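You operate a simulated robot arm through the tools that you are given. There is no shell and no other tool. Be economical: measure what you need, move in short steps, check, and stop when the job is done.

You run a simulated robot arm. Do the job below in one go: nothing can be reset, and whatever is moved stays where it is left.

Task
Take the clear measuring jug and put it on the top of the grey bench. Take the small divider from the top of the blue bench and put it on the top of the grey bench. Put the green bar on the top of the blue bench away on the top of the screen's hood. Put the A blue worm screw from the third shelf from the bottom of the orange rack on the low shelf of the blue bench. Take the grey layer pad from the second shelf from the bottom of the orange rack and leave it on the second shelf from the bottom of the blue rack. Fetch the orange plug from the top shelf of the teal rack and set it on the bottom shelf of the teal rack. Turn the height knob to 4. Any order will do. Set down upright: clear measuring jug, blue worm screw, orange plug.

The check looks at the end state, three seconds after you hand in, the way a careful person would. Anything else that was tipped, shoved, dropped, spilled or broken makes it a failure.

Robot
A 7-joint arm with a three-finger gripper on a trunk, on a base that drives. Base frame: it is fixed to the floor where the robot stands at the start and does not move with it; the origin is under the middle of the robot, x ahead of it, y to its left, z up; the surface under the hand at the start is at about z = 800. Readings come in mm, degrees, newtons and seconds.
Its first joint turns from -166.0 to 166.0 degrees. Places, roughly: blue worm screw [3500, 0, 1250]; bottom shelf of the teal rack [4400, -2100, 300]; clear measuring jug [500, 0, 750]; green bar (17x3x3 cm) [1600, -200, 800]; grey layer pad (28x24x5 cm) [3800, 200, 700]; height knob [2900, -3300, 1300]; low shelf of the blue bench [900, 0, 200]; orange plug [4250, -2250, 1750]; second shelf of the blue rack [2600, 100, 700]; small divider (18x12x7 cm) [1100, 200, 800]; top of the grey bench [-3100, 0, 900]; top of the screen's hood (50x15 cm) [-4040, -4280, 1480]. Payload 2.69 kg.
The tool frame sits at the grasp point between the pads (the TCP): z along the fingers, y along the line on which they close. The tips reach 29 mm beyond it. Largest opening 120 mm; the body of the gripper starts 78 mm behind the TCP.
Orientation is told as [roll, pitch, yaw] about the base's x, y, z axes, in that order, counted from this pose: with the fingers straight down and closing along the base's y, the tool's x points along the base's -x, its y along +y and its z along -z.

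Tools
- The arm moves only by the tool step_arm. Its argument "targets" is a list of rows, each a list of 6 numbers: the shift along the base's x, y, z in mm, then the turn, a rotation vector about the base's x, y, z in degrees. In form: [[x, y, z, wx, wy, wz], ...]. A call has 1 to 8 rows; each row is the pose to reach, as a shift and turn from the pose commanded when the call began. "jaw" is the gripper command, from -1 (shut) to 1 (fully open), values between in proportion, set as the call begins (left out, the last holds). Each row takes 0.2 s and may step no farther than 50 mm and 8.6 degrees from the row before; otherwise, or with a gripper value out of range, the whole call is refused. A pose out of reach is approached as far as the arm can. The call stops where the force on the tool passes 40 N (or 10 N more than at its start, if that is more) or the arm is blocked; 0.2 s more then pass. Each finger halts on what it meets, pressing with about 23 N; the grip force reading is that of the motor and also rises with nothing between the fingers. The clock runs only during rows and for 0.2 s after the last one: add rows that repeat a pose to give the fingers time. It gives the time, the measured TCP pose, the force on the tool (base axes), the opening and the grip force at its end, in the units of the frame above (readings bear some noise), with the torque about the TCP (base axes, N m) and any sound that the robot's microphone picked up, and new pictures: "show" is both (left out), scene, wrist or none.
- Cameras (640 x 400 px; columns grow to the right, rows downward): "scene" is now at [333.4, 158.7, 1301.5]; the picture's right is [-0.39, -0.92, 0.00], its down [-0.63, 0.27, -0.73] and it looks along [0.67, -0.29, -0.68] (base axes); focal length 258 px, centre (320, 200). "wrist" rides on the gripper at [63, 0, -104] in the tool frame; the picture's right is [0.00, 1.00, 0.00], its down [-0.83, 0.00, -0.56] and it looks along [-0.56, 0.00, 0.83] (tool axes); focal length 275 px, centre (320, 200). There is no depth. A picture from a camera that has moved, and an enlarged one, comes with that camera's place and axes in the base frame and with its lens.
- slide_trunk(by): slides the trunk up (or, below 0, down) by that many mm; the arm and the scene camera ride with it, the base frame stays. It gives what a move gives, with no picture.
- roll_base(legs): drives the robot by 1 to 6 legs, each [ahead, left, turn to the left] in mm, mm and degrees, along the robot's own axes; the way and the turn of a leg run together, so that a leg with both is an arc; at most 1500 mm and 180 degrees a leg. The arm and the cameras ride along, it lands a little off, and it stops where it bumps. It gives what a move gives, and a new picture of the scene camera.
- aim_head(pan, tilt): turns the head with the scene camera to pan (to the left, within 143 degrees either way) and tilt (down, from -29 to 69), counted from straight ahead of the robot. It gives what a move gives, and a new picture of the scene camera.
- enlarge(camera, box): a new picture of the part [left, top, right, bottom] of that camera's present view, enlarged. It takes no simulated time.
- finish_job(): hands the job in; it is judged then, once.

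Work in short steps. Places have to be worked out from the pictures, the camera data and where the tool is seen: move nearer, look again, correct. Check each grasp and each placing, and mend what went wrong. You have 196 turns and 260 pictures in all, those below and enlarged ones among them. Open the gripper and draw the arm clear of the work before you hand the job in, unless the task says otherwise; then end with one line.

The tools are called after "Call:" as name(argument=value, ...) on one line, values as JSON. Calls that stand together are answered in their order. step_arm: Moves the arm, as the interface text tells. Its arguments: {"type":"object","properties":{"targets":{"type":"array","items":{"type":"array","items":{"type":"number"}}},"jaw":{"type":"number"},"show":{"type":"string","enum":["both","scene","wrist","none"]}},"required":["targets"]} The other tools are called the same way: slide_trunk (by) slides the trunk up or down; roll_base (legs) drives the base; aim_head (pan, tilt) turns the head that bears the scene camera; enlarge (camera, box) takes an enlarged picture of a part of a camera's view; finish_job () hands the job in.

At the start:

```text
time_s: 0.0
ee_pos: [543.2, 106.6, 1080.1]
orientation: [0.1, 0.0, 0.0]
wrist_force: [0.1, 0.3, 0.3]
ft_torque: [-0.02, 0.02, 0.01]
opening: 119.8
gripper_force: 0.1
trunk travel left (down, up): [-300.0, 286.0]
robot x, y, heading: [-2.7, 0.2, 0.2]
head pan, tilt: [-23.2, 42.9]
```

scene: 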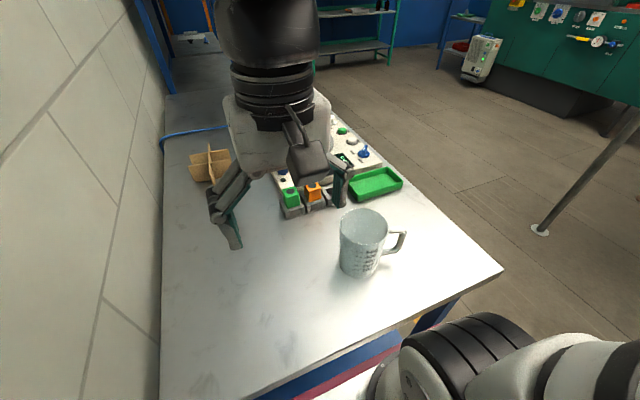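
wrist: 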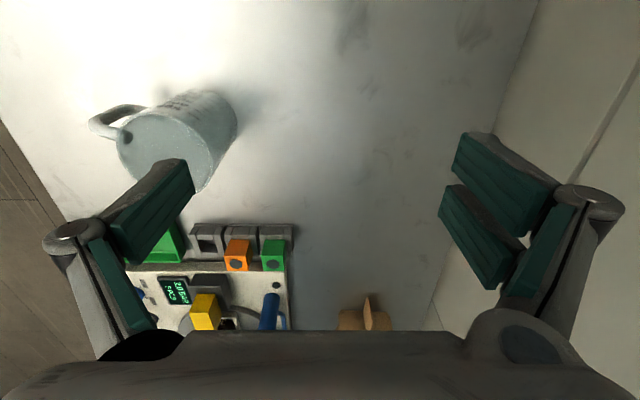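

The jug stands near (604, -52), handle toward -y. I look closer at it and at the bench before moving.

Call:
enlarge(camera="scene", box=[160, 100, 480, 300])

Call:
aim_head(pan=0, tilt=20)

Call:
aim_head(pan=-80, tilt=20)

Call:
aim_head(pan=-140, tilt=15)

Call:
aim_head(pan=140, tilt=15)

```text
2.00 times, centred on (320, 200) of scene
camera zoom: at [333.4, 158.7, 1301.5], right [-0.39, -0.92, 0.0], down [-0.63, 0.27, -0.73], along [0.67, -0.29, -0.68], focal length 516 px, centre (320, 200)
```

zoom: 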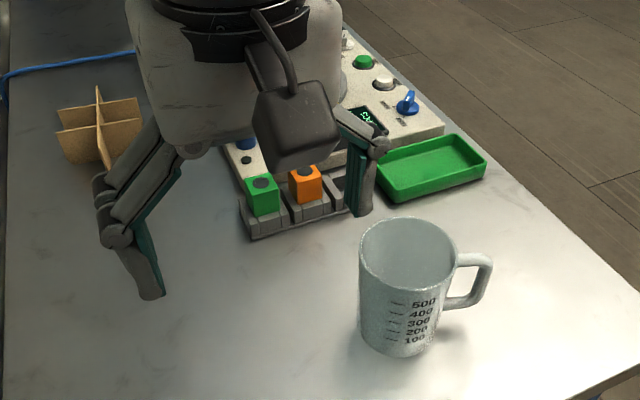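

```text
time_s: 0.9
ee_pos: [543.1, 106.4, 1080.8]
orientation: [0.0, -0.1, 0.1]
wrist_force: [-0.3, -0.6, 0.1]
ft_torque: [0.03, 0.01, 0.02]
opening: 120.1
gripper_force: 0.1
trunk travel left (down, up): [-300.0, 286.0]
robot x, y, heading: [1.2, -1.1, 0.1]
head pan, tilt: [0.0, 20.0]
camera scene: at [350.3, 191.3, 1337.1], right [0.0, -1.0, 0.0], down [-0.34, 0.0, -0.94], along [0.94, 0.0, -0.34], focal length 258 px, centre (320, 200)
```

scene: 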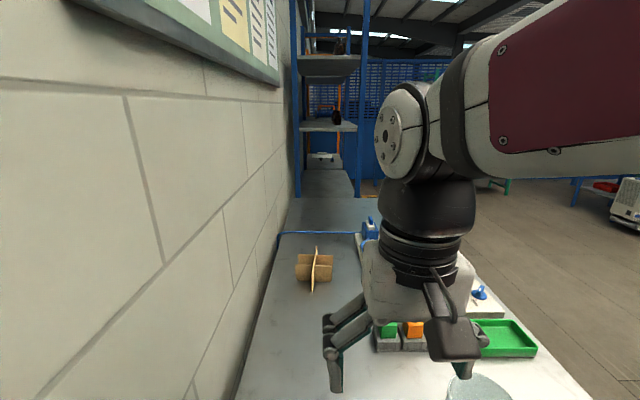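

```text
time_s: 2.4
ee_pos: [542.6, 106.1, 1079.8]
orientation: [0.0, 0.1, -0.1]
wrist_force: [0.2, -1.0, 1.1]
ft_torque: [-0.01, 0.0, 0.04]
opening: 120.0
gripper_force: 0.0
trunk travel left (down, up): [-300.0, 286.0]
robot x, y, heading: [2.0, -3.5, 0.1]
head pan, tilt: [-80.0, 20.0]
camera scene: at [340.7, 150.2, 1336.6], right [-0.44, -0.9, 0.0], down [-0.31, 0.15, -0.94], along [0.84, -0.41, -0.35], focal length 258 px, centre (320, 200)
```

scene: 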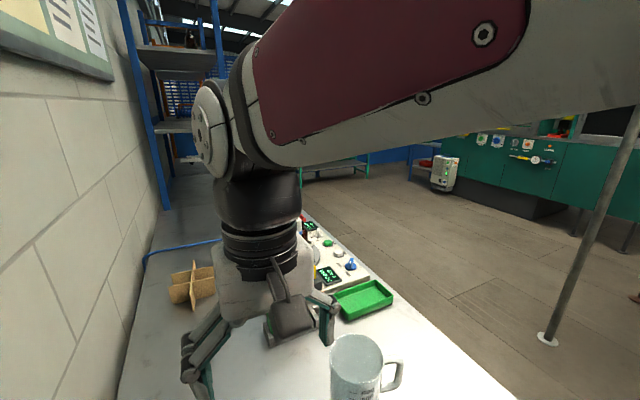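

```text
time_s: 3.7
ee_pos: [544.0, 106.5, 1081.5]
orientation: [0.0, 0.0, -0.2]
wrist_force: [1.1, 0.7, 0.1]
ft_torque: [0.0, 0.0, -0.02]
opening: 120.1
gripper_force: 0.1
trunk travel left (down, up): [-300.0, 286.0]
robot x, y, heading: [1.7, -0.2, -0.1]
head pan, tilt: [-140.0, 15.0]
camera scene: at [340.5, 149.8, 1336.6], right [-0.45, -0.9, 0.0], down [-0.31, 0.15, -0.94], along [0.84, -0.42, -0.35], focal length 258 px, centre (320, 200)
```

scene: 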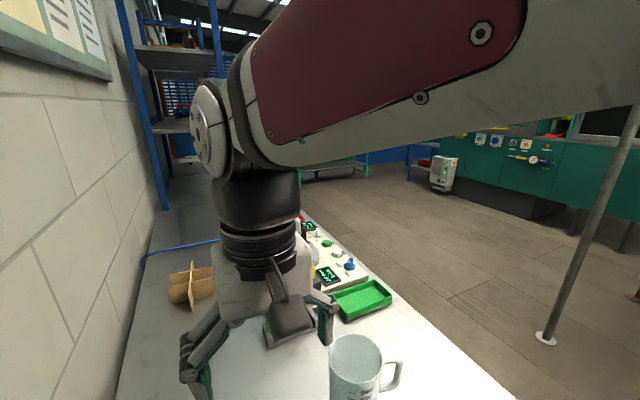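

```text
time_s: 7.6
ee_pos: [542.7, 107.0, 1080.9]
orientation: [0.0, 0.0, 0.0]
wrist_force: [0.3, 0.0, 0.1]
ft_torque: [0.0, 0.02, 0.01]
opening: 120.1
gripper_force: 0.2
trunk travel left (down, up): [-300.0, 286.0]
robot x, y, heading: [1.9, 1.1, 0.2]
head pan, tilt: [140.0, 15.0]
camera scene: at [185.6, 251.4, 1345.3], right [0.64, 0.77, 0.0], down [0.2, -0.17, -0.97], along [-0.74, 0.62, -0.26], focal length 258 px, centre (320, 200)
```

scene: 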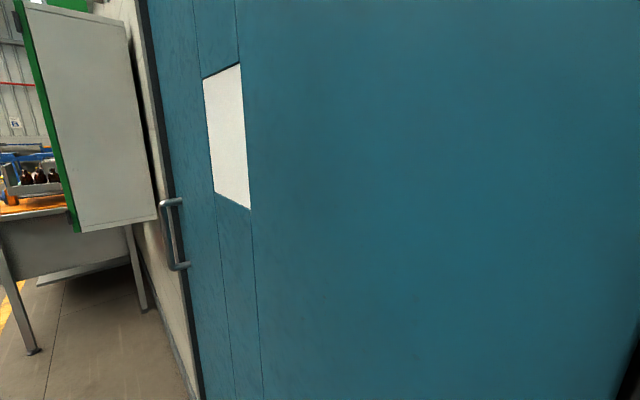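

The jug's rim is about 100 mm wide, about 926 high, with the handle toward (-0.39,-0.92). I turn the jaws 67° so that they close across the handle, and come over it.

Call:
aim_head(pan=-20, tilt=45)

Call:
step_arm(targets=[[8, -20, 0, 0, 0, 8.4], [16, -40, 0, 0, 0, 16.8], [24, -60, 0, 0, 0, 25.2], [31, -80, 0, 0, 0, 33.6], [39, -100, 0, 0, 0, 42], [47, -120, 0, 0, 0, 50.4], [54, -140, 0, 0, 0, 58.8], [61, -159, 0, 0, 0, 67]], jaw=1)

```text
time_s: 10.0
ee_pos: [542.7, 107.3, 1080.3]
orientation: [0.0, 0.0, 0.0]
wrist_force: [-0.2, -0.5, 0.2]
ft_torque: [0.02, 0.01, 0.01]
opening: 119.9
gripper_force: 0.0
trunk travel left (down, up): [-300.0, 286.0]
robot x, y, heading: [-1.8, 2.0, 0.0]
head pan, tilt: [-20.0, 45.0]
camera scene: at [333.6, 163.6, 1298.5], right [-0.34, -0.94, 0.0], down [-0.66, 0.24, -0.71], along [0.66, -0.24, -0.71], focal length 258 px, centre (320, 200)
```

scene: 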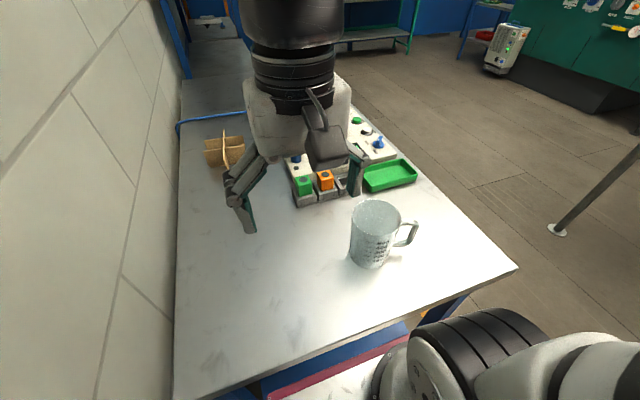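

```text
time_s: 11.8
ee_pos: [603.9, -53.0, 1079.7]
orientation: [0.0, 0.0, 67.2]
wrist_force: [0.1, -0.5, 1.2]
ft_torque: [-0.02, -0.02, 0.03]
opening: 119.8
gripper_force: 0.0
trunk travel left (down, up): [-300.0, 286.0]
robot x, y, heading: [1.6, 1.2, -0.1]
head pan, tilt: [-20.0, 45.0]
camera scene: at [333.5, 163.6, 1298.5], right [-0.34, -0.94, 0.0], down [-0.66, 0.24, -0.71], along [0.66, -0.24, -0.71], focal length 258 px, centre (320, 200)
camera wrist: at [581.7, -111.8, 1185.4], right [-0.92, 0.38, 0.0], down [0.32, 0.77, 0.56], along [0.21, 0.51, -0.83], focal length 275 px, centre (320, 200)
```

scene: 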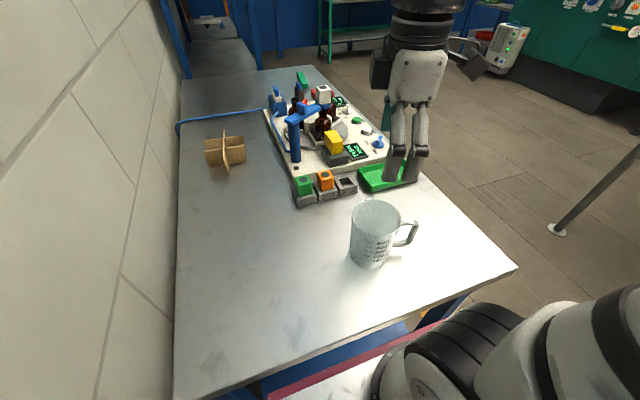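
wrist: 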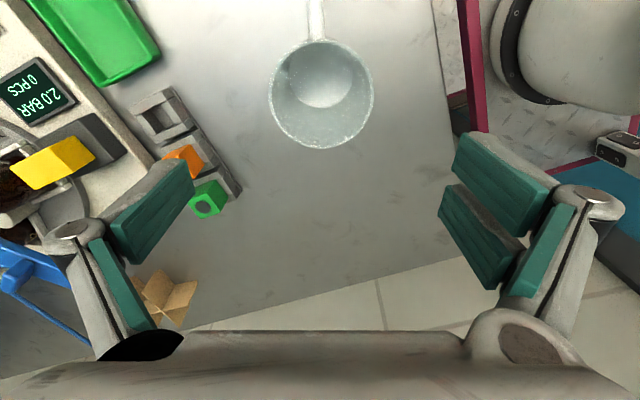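

The jug is centred at about (604,-57) with the handle square to the jaws; I go down around it.

Call:
step_arm(targets=[[0, -5, -45, 0, 0, 0], [0, -5, -90, 0, 0, 0], [0, -5, -130, 0, 0, 0], [0, -5, -165, 0, 0, 0], [0, -5, -190, 0, 0, 0], [0, -5, -210, 0, 0, 0]])

```text
time_s: 13.2
ee_pos: [604.1, -56.5, 870.2]
orientation: [0.0, 0.0, 67.0]
wrist_force: [0.4, 0.0, 0.2]
ft_torque: [0.04, 0.01, 0.03]
opening: 119.9
gripper_force: 0.0
trunk travel left (down, up): [-300.0, 286.0]
robot x, y, heading: [-1.2, 3.2, 0.0]
head pan, tilt: [-20.0, 45.0]
camera scene: at [333.4, 163.5, 1298.6], right [-0.34, -0.94, 0.0], down [-0.66, 0.24, -0.71], along [0.66, -0.24, -0.71], focal length 258 px, centre (320, 200)
camera wrist: at [581.3, -115.4, 974.7], right [-0.92, 0.39, 0.0], down [0.32, 0.77, 0.56], along [0.22, 0.51, -0.83], focal length 275 px, centre (320, 200)
```

scene: 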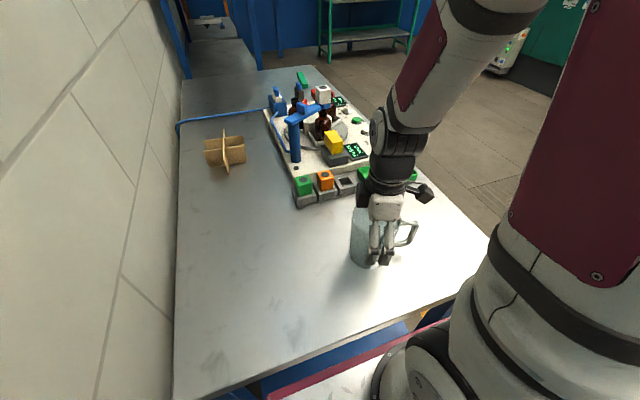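
wrist: 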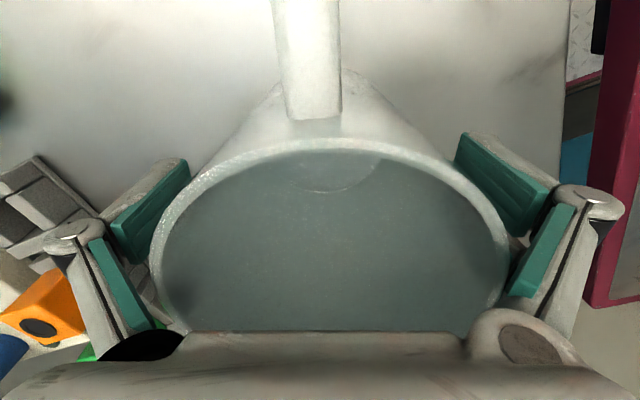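

The jug sits between the pads with a margin both sides; I close on it.

Call:
step_arm(targets=[[0, 0, 0, 0, 0, 0], [0, 0, 0, 0, 0, 0], [0, 0, 0, 0, 0, 0]], jaw=-1, show="none")

Call:
step_arm(targets=[[0, 0, 20, 0, 0, 0], [0, 0, 60, 0, 0, 0], [0, 0, 100, 0, 0, 0], [0, 0, 140, 0, 0, 0]])

```text
time_s: 14.0
ee_pos: [602.4, -56.7, 870.7]
orientation: [-0.1, 0.1, 67.0]
wrist_force: [-7.2, 5.2, 32.5]
ft_torque: [0.44, 0.29, 0.14]
opening: 109.3
gripper_force: 23.4
trunk travel left (down, up): [-300.0, 286.0]
robot x, y, heading: [1.5, -2.3, 0.0]
head pan, tilt: [-20.0, 45.0]
```

```text
time_s: 15.0
ee_pos: [604.1, -57.8, 1012.5]
orientation: [0.0, 0.0, 67.0]
wrist_force: [1.5, -0.7, -1.1]
ft_torque: [0.04, 0.0, 0.0]
opening: 87.9
gripper_force: 22.3
trunk travel left (down, up): [-300.0, 286.0]
robot x, y, heading: [3.0, 0.2, -0.3]
head pan, tilt: [-20.0, 45.0]
camera scene: at [333.9, 163.5, 1298.4], right [-0.34, -0.94, 0.0], down [-0.66, 0.24, -0.71], along [0.66, -0.24, -0.71], focal length 258 px, centre (320, 200)
camera wrist: at [580.4, -116.6, 1116.8], right [-0.92, 0.39, 0.0], down [0.32, 0.77, 0.56], along [0.21, 0.51, -0.83], focal length 275 px, centre (320, 200)
```

scene: 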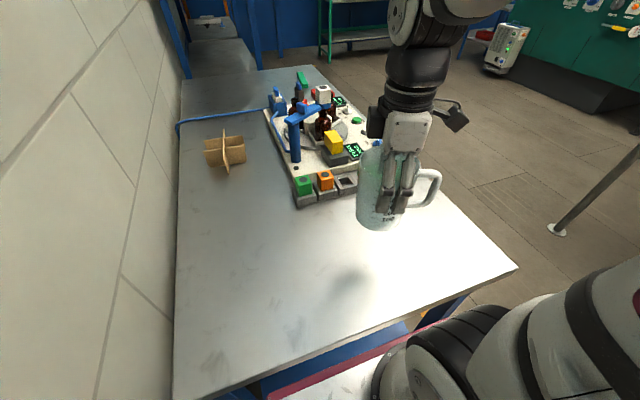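
wrist: 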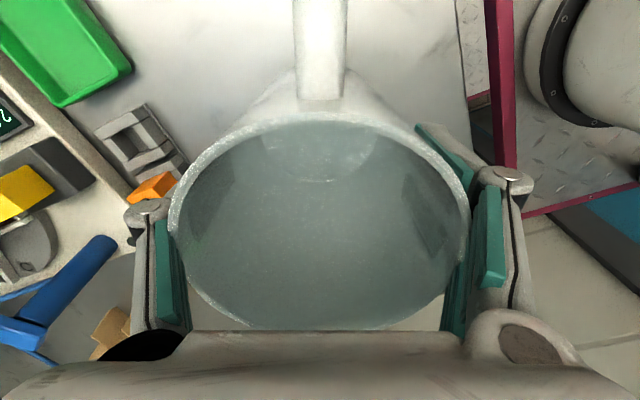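

The jug is held and lifted. I check how it sits in the grip before driving.

Call:
enlarge(camera="scene", box=[320, 100, 480, 250])

```text
2.67 times, centred on (400, 175) of scene
camera zoom: at [333.9, 163.5, 1298.4], right [-0.34, -0.94, 0.0], down [-0.66, 0.24, -0.71], along [0.66, -0.24, -0.71], focal length 688 px, centre (107, 267)
```

zoom: 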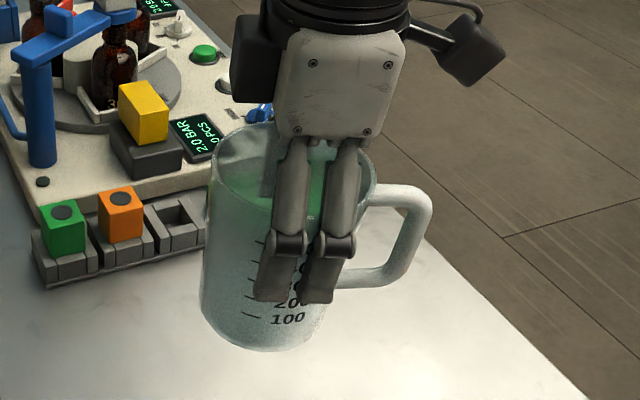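

The jug hangs upright in the grip. I back out from the bench, turn right to look over the room.

Call:
roll_base(legs=[[-700, 0, 0], [0, -300, 0], [0, 0, -90]])

Call:
aim_head(pan=0, tilt=15)

Call:
aim_head(pan=90, tilt=15)

```text
time_s: 24.4
ee_pos: [-777.5, -907.7, 1011.8]
orientation: [-0.1, 0.1, -23.1]
wrist_force: [0.6, -0.4, -0.3]
ft_torque: [0.02, -0.01, 0.03]
opening: 88.0
gripper_force: 22.9
trunk travel left (down, up): [-300.0, 286.0]
robot x, y, heading: [-718.7, -304.0, -90.2]
head pan, tilt: [-20.0, 45.0]
camera scene: at [-556.0, -635.2, 1298.5], right [-0.94, 0.34, 0.0], down [0.24, 0.66, -0.71], along [-0.24, -0.66, -0.71], focal length 258 px, centre (320, 200)
```

scene: 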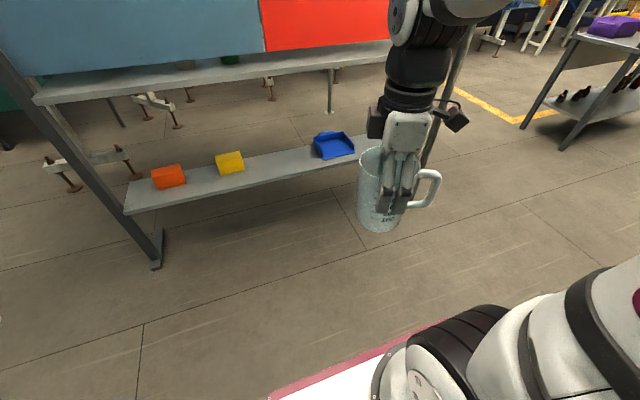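

```text
time_s: 25.4
ee_pos: [-778.6, -907.2, 1011.7]
orientation: [0.0, 0.1, -23.2]
wrist_force: [0.2, 1.0, -0.6]
ft_torque: [0.01, 0.01, -0.01]
opening: 87.7
gripper_force: 22.9
trunk travel left (down, up): [-300.0, 286.0]
robot x, y, heading: [-717.8, -304.3, -90.3]
head pan, tilt: [0.0, 15.0]
camera scene: at [-528.3, -652.3, 1345.2], right [-1.0, 0.0, 0.0], down [0.0, 0.26, -0.97], along [0.0, -0.97, -0.26], focal length 258 px, centre (320, 200)
```

scene: 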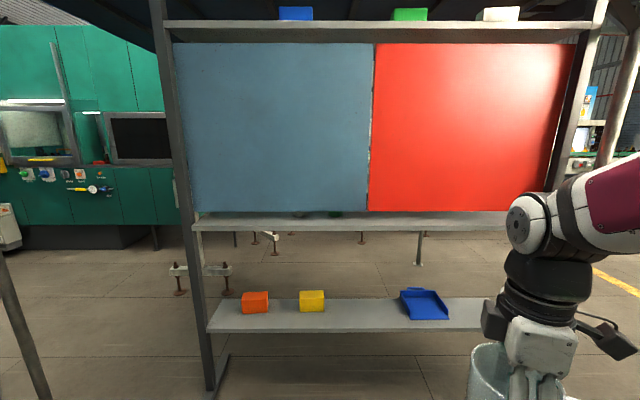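

```text
time_s: 27.0
ee_pos: [-777.7, -907.7, 1012.1]
orientation: [0.0, 0.0, -23.0]
wrist_force: [-0.3, -0.9, -1.2]
ft_torque: [-0.01, -0.02, -0.03]
opening: 87.8
gripper_force: 22.7
trunk travel left (down, up): [-300.0, 286.0]
robot x, y, heading: [-718.4, -301.5, -90.1]
head pan, tilt: [90.0, 15.0]
camera scene: at [-434.6, -559.2, 1345.3], right [0.0, -1.0, 0.0], down [-0.26, 0.0, -0.97], along [0.97, 0.0, -0.26], focal length 258 px, centre (320, 200)
```

scene: 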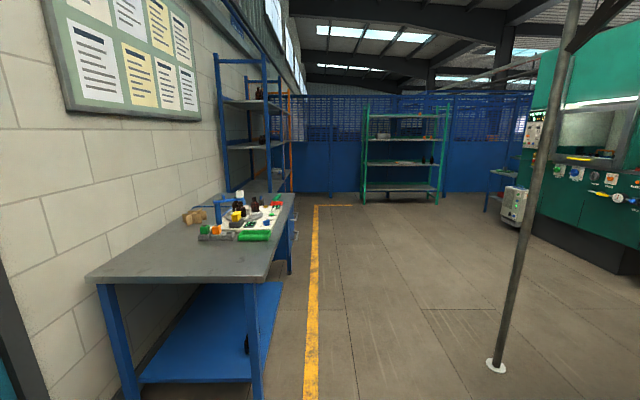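

The room is plain now: the blue bench and racks lie to +x, a divider rack at y≈-1680. I turn on to face -x and look at the grey bench.

Call:
roll_base(legs=[[250, 0, 0], [0, 0, -90]])

Call:
aim_head(pan=0, tilt=15)

```text
time_s: 32.6
ee_pos: [-1323.6, -511.9, 1011.9]
orientation: [0.0, 0.0, -111.5]
wrist_force: [0.2, -1.1, -1.8]
ft_torque: [0.0, -0.07, 0.0]
opening: 87.6
gripper_force: 23.0
trunk travel left (down, up): [-300.0, 286.0]
robot x, y, heading: [-719.4, -557.7, -178.8]
head pan, tilt: [90.0, 15.0]
camera scene: at [-966.7, -843.5, 1345.3], right [-1.0, -0.02, 0.0], down [-0.01, 0.26, -0.97], along [0.02, -0.97, -0.26], focal length 258 px, centre (320, 200)
```

scene: 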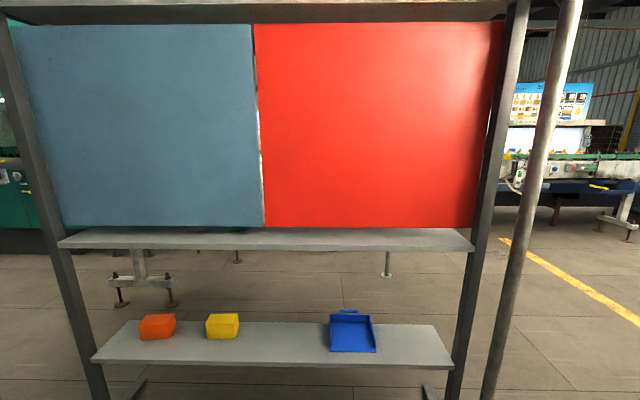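

```text
time_s: 34.3
ee_pos: [-1324.4, -512.3, 1011.0]
orientation: [0.0, 0.0, -111.6]
wrist_force: [-0.1, 1.2, -1.2]
ft_torque: [-0.03, 0.01, 0.0]
opening: 87.9
gripper_force: 22.8
trunk travel left (down, up): [-300.0, 286.0]
robot x, y, heading: [-720.8, -554.8, -178.5]
head pan, tilt: [0.0, 15.0]
camera scene: at [-1062.3, -752.4, 1345.3], right [-0.02, 1.0, 0.0], down [0.26, 0.01, -0.97], along [-0.97, -0.02, -0.26], focal length 258 px, centre (320, 200)
```

scene: 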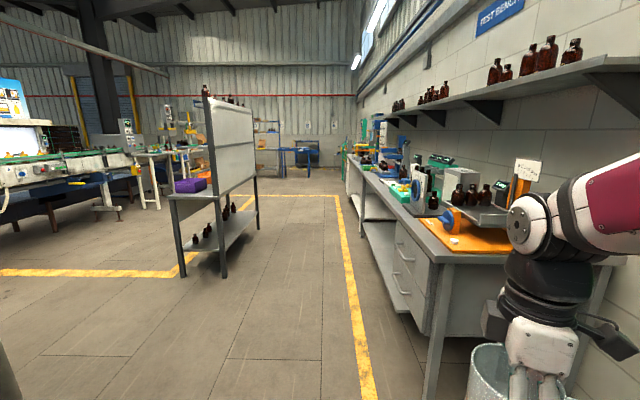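

The grey bench runs along the wall (front edge y≈-350), with an open aisle before it. I drive to about (-3000,-1050) and face the bench.

Call:
roll_base(legs=[[1150, 250, 0], [1150, 250, 0], [0, 0, -90]])

Call:
aim_head(pan=0, tilt=30)

```text
time_s: 49.5
ee_pos: [-2961.3, -513.5, 1012.0]
orientation: [0.1, -0.1, 160.0]
wrist_force: [0.3, -0.9, -1.7]
ft_torque: [-0.04, -0.01, -0.01]
opening: 87.6
gripper_force: 23.4
trunk travel left (down, up): [-300.0, 286.0]
robot x, y, heading: [-2986.7, -1117.5, 93.0]
head pan, tilt: [0.0, 15.0]
camera scene: at [-3194.2, -779.0, 1345.3], right [1.0, 0.05, 0.0], down [0.01, -0.26, -0.97], along [-0.05, 0.96, -0.26], focal length 258 px, centre (320, 200)
```

scene: 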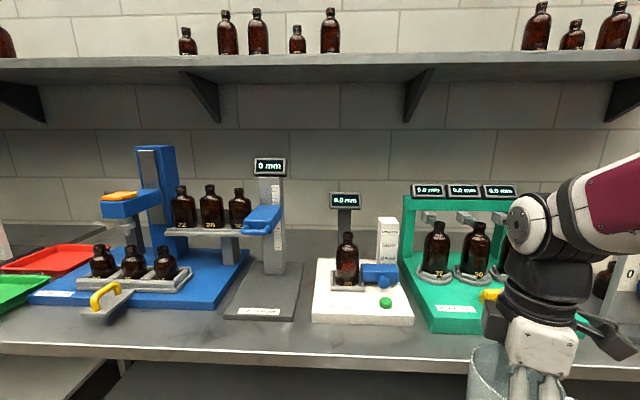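

```text
time_s: 50.3
ee_pos: [-2960.7, -512.9, 1012.2]
orientation: [0.0, 0.0, 160.0]
wrist_force: [0.1, 0.7, -1.0]
ft_torque: [0.02, 0.0, 0.02]
opening: 87.6
gripper_force: 23.4
trunk travel left (down, up): [-300.0, 286.0]
robot x, y, heading: [-2988.2, -1120.5, 93.1]
head pan, tilt: [0.0, 30.0]
camera scene: at [-3194.0, -781.9, 1321.2], right [1.0, 0.05, 0.0], down [0.03, -0.5, -0.87], along [-0.04, 0.87, -0.5], focal length 258 px, centre (320, 200)
```

scene: 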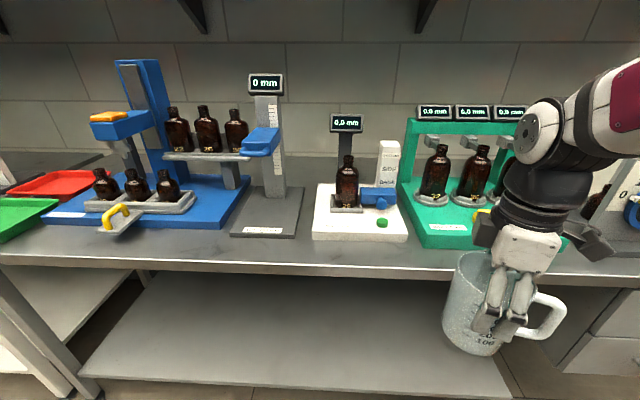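

In front of the devices only a ~95 mm strip is free here; I look to both sides for a clear patch.

Call:
aim_head(pan=50, tilt=30)

Call:
roll_base(legs=[[0, -500, -3]])

Call:
aim_head(pan=0, tilt=30)

```text
time_s: 51.5
ee_pos: [-2962.2, -514.3, 1010.9]
orientation: [0.0, 0.0, 160.0]
wrist_force: [0.1, 0.4, -1.3]
ft_torque: [0.01, 0.01, 0.01]
opening: 87.5
gripper_force: 22.5
trunk travel left (down, up): [-300.0, 286.0]
robot x, y, heading: [-2989.0, -1121.2, 93.1]
head pan, tilt: [50.0, 30.0]
camera scene: at [-3261.5, -817.7, 1321.1], right [0.6, 0.8, 0.0], down [0.4, -0.3, -0.87], along [-0.69, 0.52, -0.5], focal length 258 px, centre (320, 200)
```

scene: 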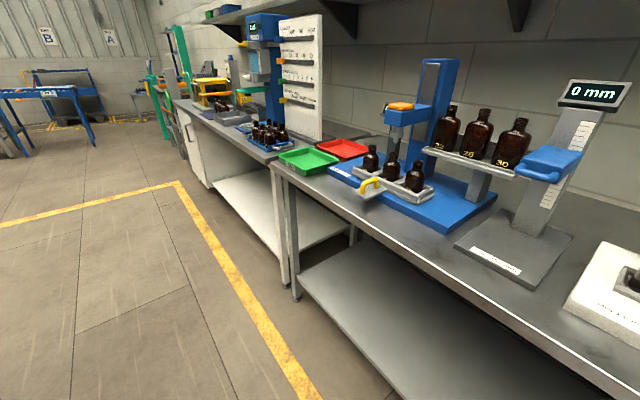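

```text
time_s: 54.4
ee_pos: [-2422.9, -505.0, 1011.3]
orientation: [0.0, -0.1, 156.6]
wrist_force: [0.5, -0.4, -1.7]
ft_torque: [0.0, 0.02, -0.02]
opening: 87.8
gripper_force: 23.3
trunk travel left (down, up): [-300.0, 286.0]
robot x, y, heading: [-2488.0, -1109.5, 89.7]
head pan, tilt: [50.0, 30.0]
camera scene: at [-2741.0, -791.0, 1321.1], right [0.65, 0.76, 0.0], down [0.38, -0.32, -0.87], along [-0.66, 0.56, -0.5], focal length 258 px, centre (320, 200)
```

scene: 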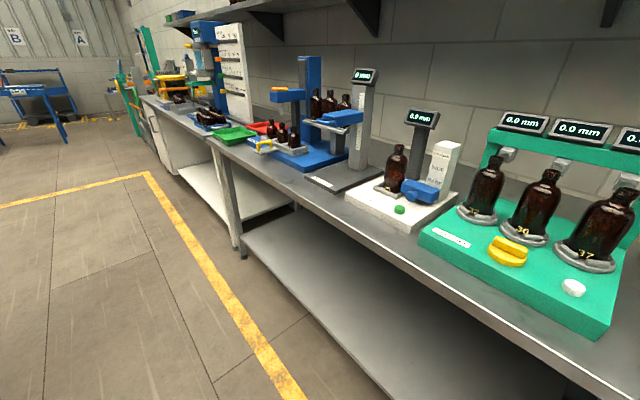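

```text
time_s: 55.6
ee_pos: [-2423.4, -504.9, 1011.9]
orientation: [0.0, 0.1, 156.6]
wrist_force: [0.3, 0.3, -1.5]
ft_torque: [0.01, 0.04, 0.04]
opening: 87.8
gripper_force: 23.1
trunk travel left (down, up): [-300.0, 286.0]
robot x, y, heading: [-2487.6, -1109.9, 89.6]
head pan, tilt: [0.0, 30.0]
camera scene: at [-2671.6, -759.3, 1321.1], right [1.0, -0.01, 0.0], down [0.0, -0.5, -0.87], along [0.01, 0.87, -0.5], focal length 258 px, centre (320, 200)
```

scene: 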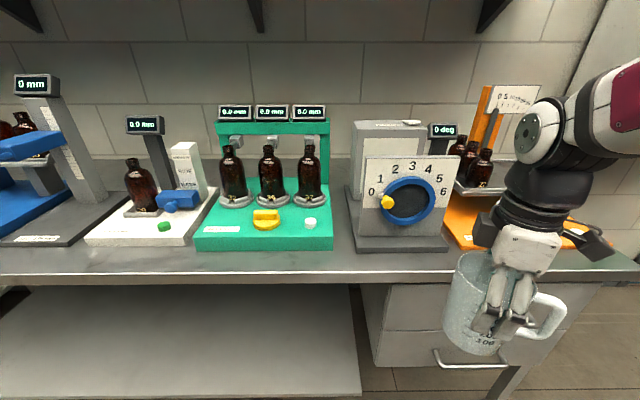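

The bench is x -4200…-1890 and mostly occupied. I look at the right-hand end of it as well.

Call:
roll_base(legs=[[-200, -700, 0]])

Call:
aim_head(pan=20, tilt=30)

```text
time_s: 59.3
ee_pos: [-1766.7, -699.8, 1010.9]
orientation: [0.0, 0.0, 154.1]
wrist_force: [0.5, 0.4, -1.1]
ft_torque: [-0.03, 0.0, 0.02]
opening: 87.8
gripper_force: 23.4
trunk travel left (down, up): [-300.0, 286.0]
robot x, y, heading: [-1856.0, -1295.2, 87.2]
head pan, tilt: [0.0, 30.0]
stopped in leg 1: the robot was blocked; the commanded pose is now the measured one
camera scene: at [-2026.1, -942.8, 1321.1], right [1.0, -0.05, 0.0], down [-0.03, -0.5, -0.87], along [0.04, 0.86, -0.5], focal length 258 px, centre (320, 200)
```

scene: 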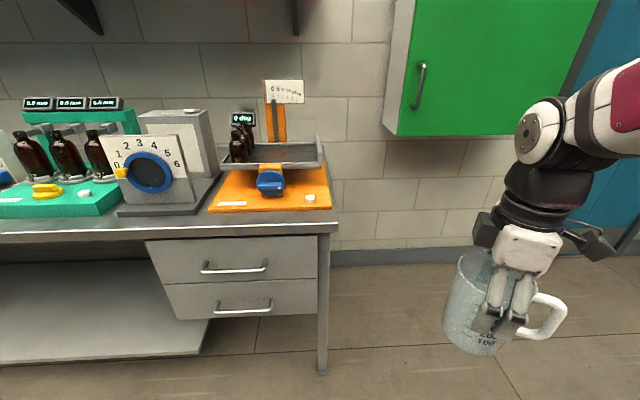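

```text
time_s: 60.1
ee_pos: [-1766.0, -699.9, 1011.4]
orientation: [0.1, 0.1, 154.0]
wrist_force: [1.2, -0.5, -0.9]
ft_torque: [0.03, 0.01, 0.03]
opening: 87.7
gripper_force: 22.3
trunk travel left (down, up): [-300.0, 286.0]
robot x, y, heading: [-1855.9, -1301.0, 87.1]
head pan, tilt: [20.0, 30.0]
camera scene: at [-2057.2, -946.6, 1321.1], right [0.96, 0.29, 0.0], down [0.15, -0.48, -0.87], along [-0.25, 0.83, -0.5], focal length 258 px, centre (320, 200)
```

scene: 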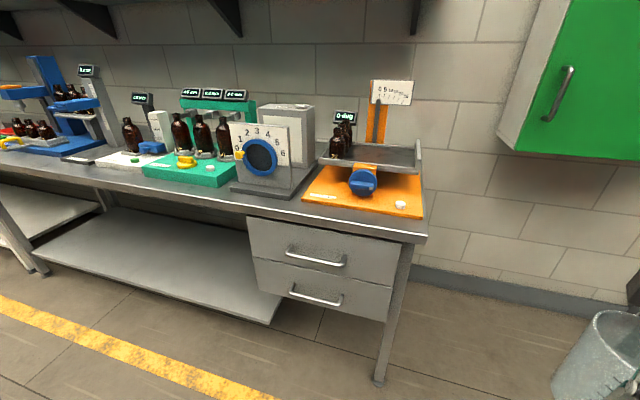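

The robot touched something behind at y≈-1300; I stay clear of there. The clearest patch is in front of the thin dark platform near x≈-3370; I drive there.

Call:
roll_base(legs=[[230, 60, 0], [0, 0, 2.9], [50, 950, 0], [60, 500, 0]])

Call:
aim_head(pan=0, tilt=45)

```text
time_s: 69.4
ee_pos: [-3292.7, -356.0, 1011.7]
orientation: [0.0, -0.1, 157.1]
wrist_force: [-0.5, -0.3, -1.1]
ft_torque: [0.0, 0.0, 0.0]
opening: 87.8
gripper_force: 22.5
trunk travel left (down, up): [-300.0, 286.0]
robot x, y, heading: [-3351.7, -958.7, 90.2]
head pan, tilt: [20.0, 30.0]
camera scene: at [-3569.5, -617.9, 1321.1], right [0.94, 0.35, 0.0], down [0.17, -0.47, -0.87], along [-0.3, 0.81, -0.5], focal length 258 px, centre (320, 200)
```

scene: 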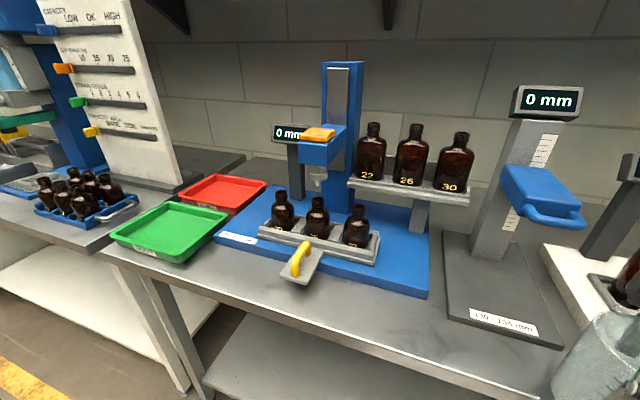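

```text
time_s: 70.2
ee_pos: [-3292.9, -355.4, 1011.9]
orientation: [0.1, 0.0, 157.1]
wrist_force: [-0.2, 0.1, -1.3]
ft_torque: [0.0, 0.04, 0.02]
opening: 87.6
gripper_force: 23.1
trunk travel left (down, up): [-300.0, 286.0]
robot x, y, heading: [-3350.4, -958.8, 90.0]
head pan, tilt: [0.0, 45.0]
camera scene: at [-3538.6, -621.4, 1298.5], right [1.0, 0.0, 0.0], down [0.0, -0.71, -0.71], along [0.0, 0.71, -0.71], focal length 258 px, centre (320, 200)
```

scene: 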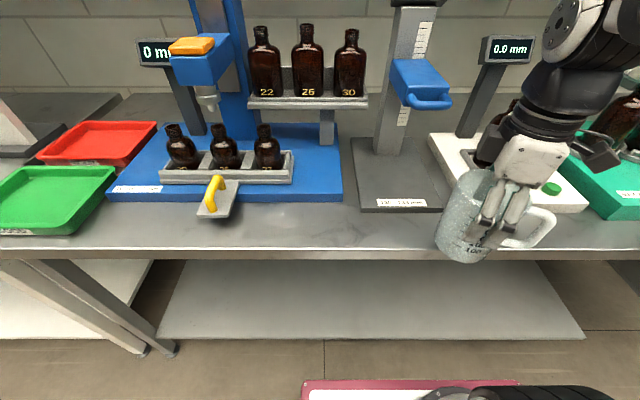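

The view shows a 92 mm strip in front of the dark platform (y -348…-256) and a 125 mm strip before the blue device. I take the jug to (-3395,-302), handle along +x.

Call:
step_arm(targets=[[-25, 10, 10, 0, 0, 6], [-50, 20, 10, 0, 0, 12], [-75, 35, 10, 0, 0, 18], [-102, 54, 0, 0, 0, 23], [-102, 54, -15, 0, 0, 23]])

```text
time_s: 71.4
ee_pos: [-3395.8, -302.1, 998.9]
orientation: [-0.3, 0.0, -179.8]
wrist_force: [0.6, -10.9, 33.7]
ft_torque: [0.64, 0.08, -0.07]
opening: 89.5
gripper_force: 23.0
trunk travel left (down, up): [-300.0, 286.0]
robot x, y, heading: [-3350.4, -957.0, 89.8]
head pan, tilt: [0.0, 45.0]
camera scene: at [-3538.5, -623.1, 1299.3], right [1.0, 0.0, 0.0], down [0.0, -0.71, -0.71], along [0.0, 0.71, -0.71], focal length 258 px, centre (320, 200)
camera wrist: at [-3331.4, -303.0, 1103.8], right [0.01, -1.0, -0.01], down [-0.83, -0.01, 0.56], along [-0.56, 0.0, -0.83], focal length 275 px, centre (320, 200)
```

scene: 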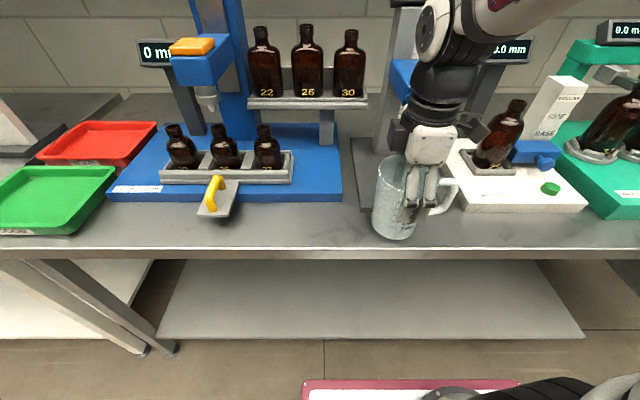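
wrist: 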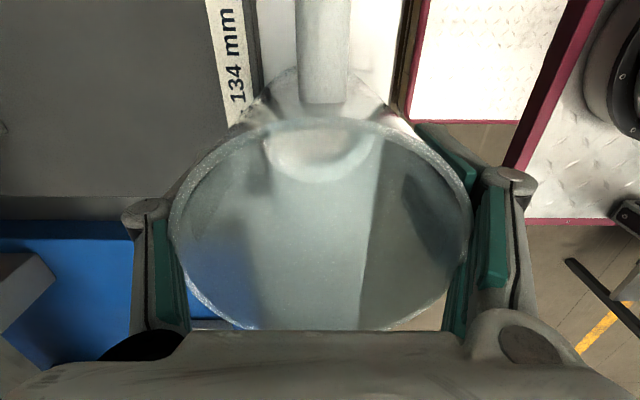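

Contact at z 999 comes from the dark platform's edge (front at y≈-269), the strip there being only ~88 mm. I lift and shift to the deeper strip before the blue device, x≈-3540.

Call:
step_arm(targets=[[0, 0, 40, 0, 0, 0], [-40, 1, 45, 0, 0, 0], [-80, 2, 45, 0, 0, 0], [-115, 2, 45, 0, 0, 0], [-145, 2, 45, 0, 0, 0], [-145, 2, 20, 0, 0, 0]])

```text
time_s: 72.8
ee_pos: [-3539.9, -300.9, 1016.2]
orientation: [0.1, 0.0, -179.9]
wrist_force: [0.1, -0.3, -0.7]
ft_torque: [0.0, 0.03, -0.01]
opening: 88.7
gripper_force: 23.2
trunk travel left (down, up): [-300.0, 286.0]
robot x, y, heading: [-3347.2, -958.4, 90.2]
head pan, tilt: [0.0, 45.0]
camera scene: at [-3538.6, -621.6, 1298.5], right [1.0, 0.0, 0.0], down [0.0, -0.71, -0.71], along [0.0, 0.71, -0.71], focal length 258 px, centre (320, 200)
camera wrist: at [-3476.7, -301.0, 1120.6], right [0.01, -1.0, 0.0], down [-0.83, 0.0, 0.56], along [-0.56, 0.0, -0.83], focal length 275 px, centre (320, 200)
```

scene: 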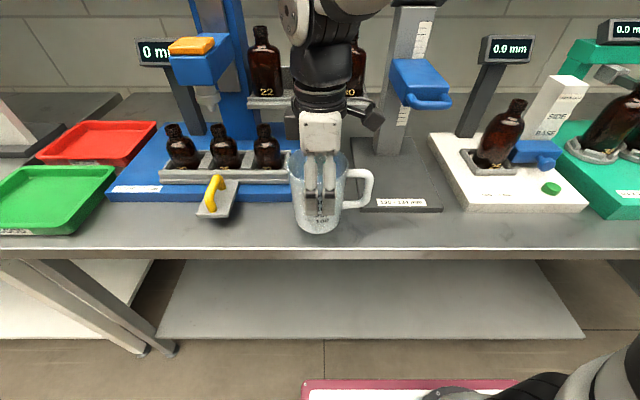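
wrist: 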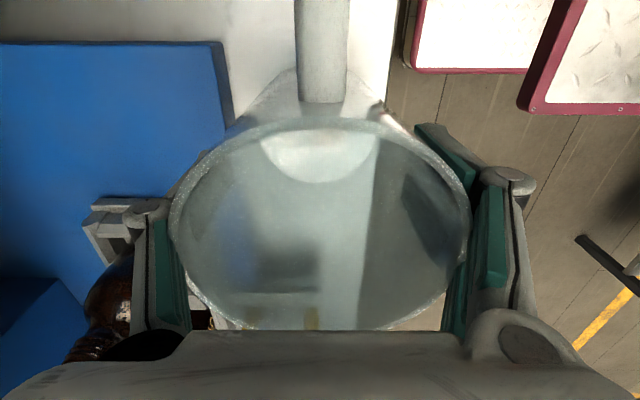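

The strip here spans y≈-237…-348; I nudge +7 in y and lower in small steps until it touches.

Call:
step_arm(targets=[[0, 7, -10, 0, 0, 0], [0, 7, -18, 0, 0, 0], [0, 7, -24, 0, 0, 0], [0, 7, -30, 0, 0, 0], [0, 7, -36, 0, 0, 0], [0, 7, -42, 0, 0, 0], [0, 7, -48, 0, 0, 0], [0, 7, -54, 0, 0, 0]])

```text
time_s: 74.1
ee_pos: [-3540.9, -291.0, 982.5]
orientation: [-0.6, -0.1, -180.0]
wrist_force: [0.7, -1.4, 14.1]
ft_torque: [-0.31, -0.09, 0.02]
opening: 90.1
gripper_force: 22.7
trunk travel left (down, up): [-300.0, 286.0]
robot x, y, heading: [-3350.0, -961.5, 90.4]
head pan, tilt: [0.0, 45.0]
stopped in row 6: the force on the tool passed its limit at 46 N (the readings are from after the stop); the commanded pose is now the measured one
camera scene: at [-3538.4, -621.9, 1298.6], right [1.0, 0.0, 0.0], down [0.0, -0.71, -0.71], along [0.0, 0.71, -0.71], focal length 258 px, centre (320, 200)
camera wrist: at [-3476.1, -292.2, 1087.7], right [0.01, -1.0, -0.01], down [-0.83, -0.01, 0.56], along [-0.56, 0.01, -0.83], focal length 275 px, centre (320, 200)
```

scene: 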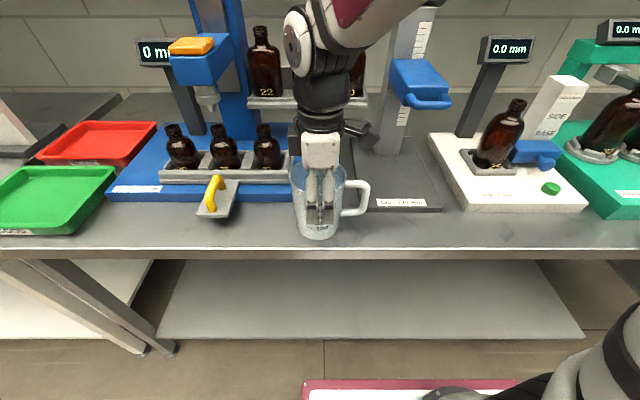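
wrist: 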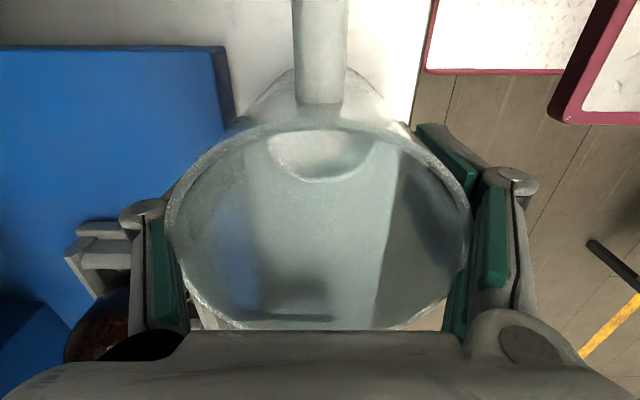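

The jug stands on the bench (contact). I open just enough and rise straight up.

Call:
step_arm(targets=[[0, 0, 0, 0, 0, 0], [0, 0, 0, 0, 0, 0]], jaw=0.87, show="wrist")

Call:
step_arm(targets=[[0, 0, 20, 0, 0, 0], [0, 0, 60, 0, 0, 0], [0, 0, 110, 0, 0, 0], [0, 0, 160, 0, 0, 0], [0, -50, 190, 0, 0, 0], [0, -90, 200, 0, 0, 0]])

```text
time_s: 74.7
ee_pos: [-3540.8, -291.2, 982.4]
orientation: [-0.4, -0.1, -179.9]
wrist_force: [1.0, -0.7, 0.2]
ft_torque: [0.01, -0.03, -0.04]
opening: 111.9
gripper_force: 0.0
trunk travel left (down, up): [-300.0, 286.0]
robot x, y, heading: [-3350.5, -959.0, 90.1]
head pan, tilt: [0.0, 45.0]
camera wrist: at [-3476.1, -292.0, 1086.5], right [0.01, -1.0, -0.01], down [-0.83, -0.01, 0.56], along [-0.56, 0.0, -0.83], focal length 275 px, centre (320, 200)
```

wrist: 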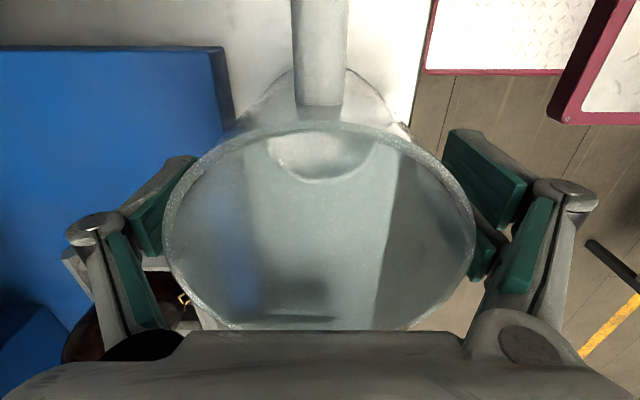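

```text
refused: row 5 steps farther than a row can; nothing moved
```

Clear on both sides. I lift out with shorter rows.

Call:
step_arm(targets=[[0, 0, 20, 0, 0, 0], [0, 0, 60, 0, 0, 0], [0, 0, 105, 0, 0, 0], [0, 0, 150, 0, 0, 0], [0, -40, 170, 0, 0, 0], [0, -80, 180, 0, 0, 0]], show="scene")

```text
time_s: 76.1
ee_pos: [-3541.9, -371.7, 1162.8]
orientation: [-0.4, -0.2, -180.1]
wrist_force: [-0.5, 0.7, -0.7]
ft_torque: [-0.02, 0.03, 0.0]
opening: 112.5
gripper_force: 0.1
trunk travel left (down, up): [-300.0, 286.0]
robot x, y, heading: [-3351.1, -960.2, 90.5]
head pan, tilt: [0.0, 45.0]
camera scene: at [-3538.6, -621.0, 1298.4], right [1.0, 0.0, 0.0], down [0.0, -0.71, -0.71], along [0.0, 0.71, -0.71], focal length 258 px, centre (320, 200)
```

scene: 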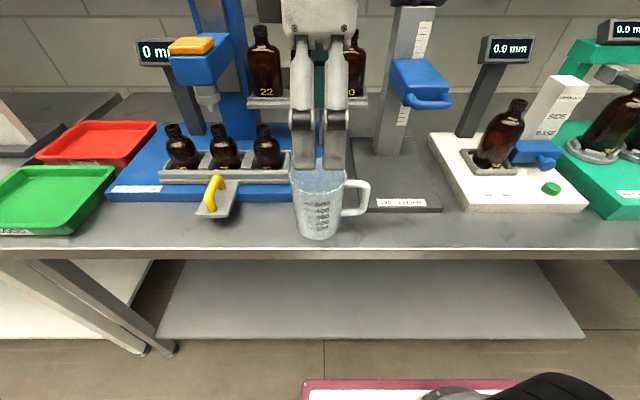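

The jug stands well on the grey bench. I drive back along the aisle to the blue bench's front for the divider.

Call:
roll_base(legs=[[-90, 0, 0], [0, 0, -90], [1450, 70, 0], [1450, 70, 0], [1400, 20, 0], [0, 0, 90]])

Call:
aim_head(pan=0, tilt=35)

```text
time_s: 102.3
ee_pos: [1458.7, -328.8, 1164.1]
orientation: [-0.3, -0.2, 104.9]
wrist_force: [-1.1, 0.4, -0.4]
ft_torque: [0.02, -0.02, -0.02]
opening: 112.2
gripper_force: 0.0
trunk travel left (down, up): [-300.0, 286.0]
robot x, y, heading: [936.4, -668.8, 15.2]
head pan, tilt: [0.0, 45.0]
stopped in leg 6: the robot was blocked; the commanded pose is now the measured one
camera scene: at [1217.6, -394.4, 1299.0], right [0.26, -0.97, 0.0], down [-0.68, -0.18, -0.71], along [0.68, 0.19, -0.71], focal length 258 px, centre (320, 200)
```

scene: 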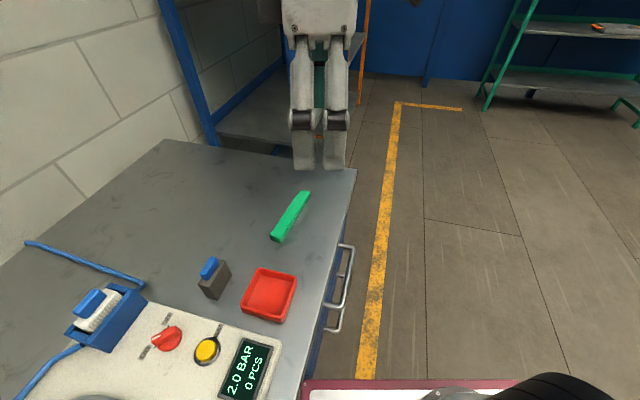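

```text
time_s: 103.0
ee_pos: [1459.6, -329.9, 1163.7]
orientation: [-0.4, -0.3, 105.1]
wrist_force: [-0.2, -0.6, 0.5]
ft_torque: [0.02, 0.01, -0.02]
opening: 112.2
gripper_force: 0.0
trunk travel left (down, up): [-300.0, 286.0]
robot x, y, heading: [935.9, -663.1, 15.0]
head pan, tilt: [0.0, 35.0]
camera scene: at [1224.4, -393.6, 1313.8], right [0.26, -0.96, 0.0], down [-0.56, -0.15, -0.82], along [0.79, 0.22, -0.57], focal length 258 px, centre (320, 200)
```

scene: 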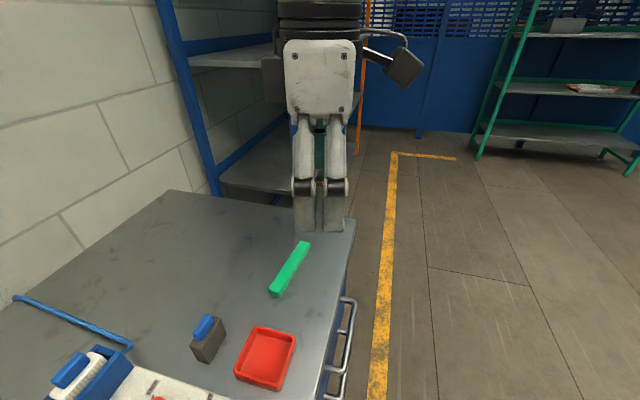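

The base's corner met the bench while turning (y was -665). I back away to the side, then finish the turn.

Call:
roll_base(legs=[[0, -220, 0], [0, 0, 75]])

Call:
aim_head(pan=0, tilt=40)

```text
time_s: 107.9
ee_pos: [794.9, -290.9, 1164.1]
orientation: [-0.4, 0.0, -179.0]
wrist_force: [0.4, 1.0, 0.1]
ft_torque: [-0.04, -0.01, 0.0]
opening: 112.3
gripper_force: 0.1
trunk travel left (down, up): [-300.0, 286.0]
robot x, y, heading: [997.3, -872.6, 90.9]
head pan, tilt: [0.0, 35.0]
camera scene: at [801.8, -534.2, 1313.3], right [1.0, 0.02, 0.0], down [0.01, -0.57, -0.82], along [-0.02, 0.82, -0.57], focal length 258 px, centre (320, 200)
```

scene: 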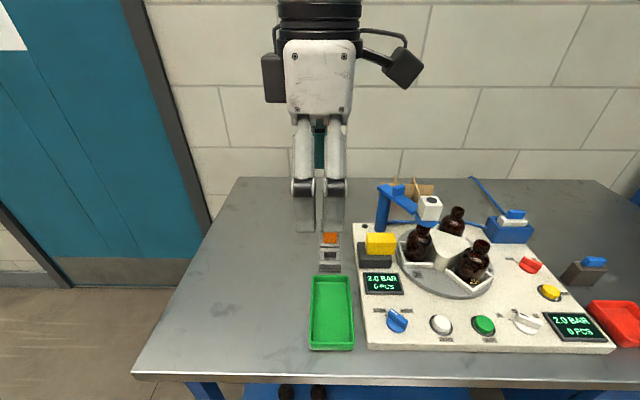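

```text
time_s: 108.6
ee_pos: [795.0, -290.3, 1163.8]
orientation: [-0.4, -0.1, -178.9]
wrist_force: [-0.8, -0.1, -0.3]
ft_torque: [0.01, -0.01, 0.0]
opening: 112.4
gripper_force: 0.1
trunk travel left (down, up): [-300.0, 286.0]
robot x, y, heading: [996.0, -876.1, 91.1]
head pan, tilt: [0.0, 40.0]
camera scene: at [801.8, -537.2, 1305.8], right [1.0, 0.02, 0.0], down [0.01, -0.64, -0.77], along [-0.02, 0.77, -0.64], focal length 258 px, centre (320, 200)
```

scene: 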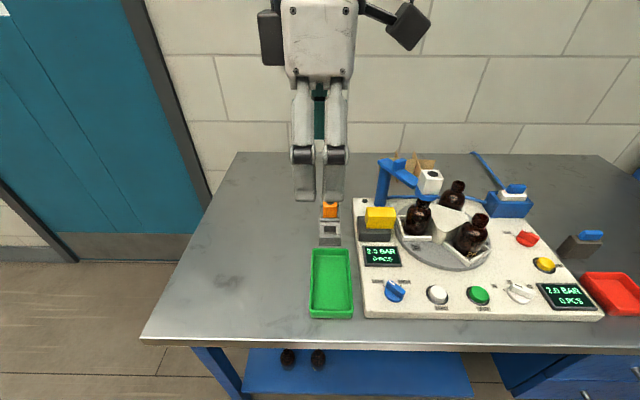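

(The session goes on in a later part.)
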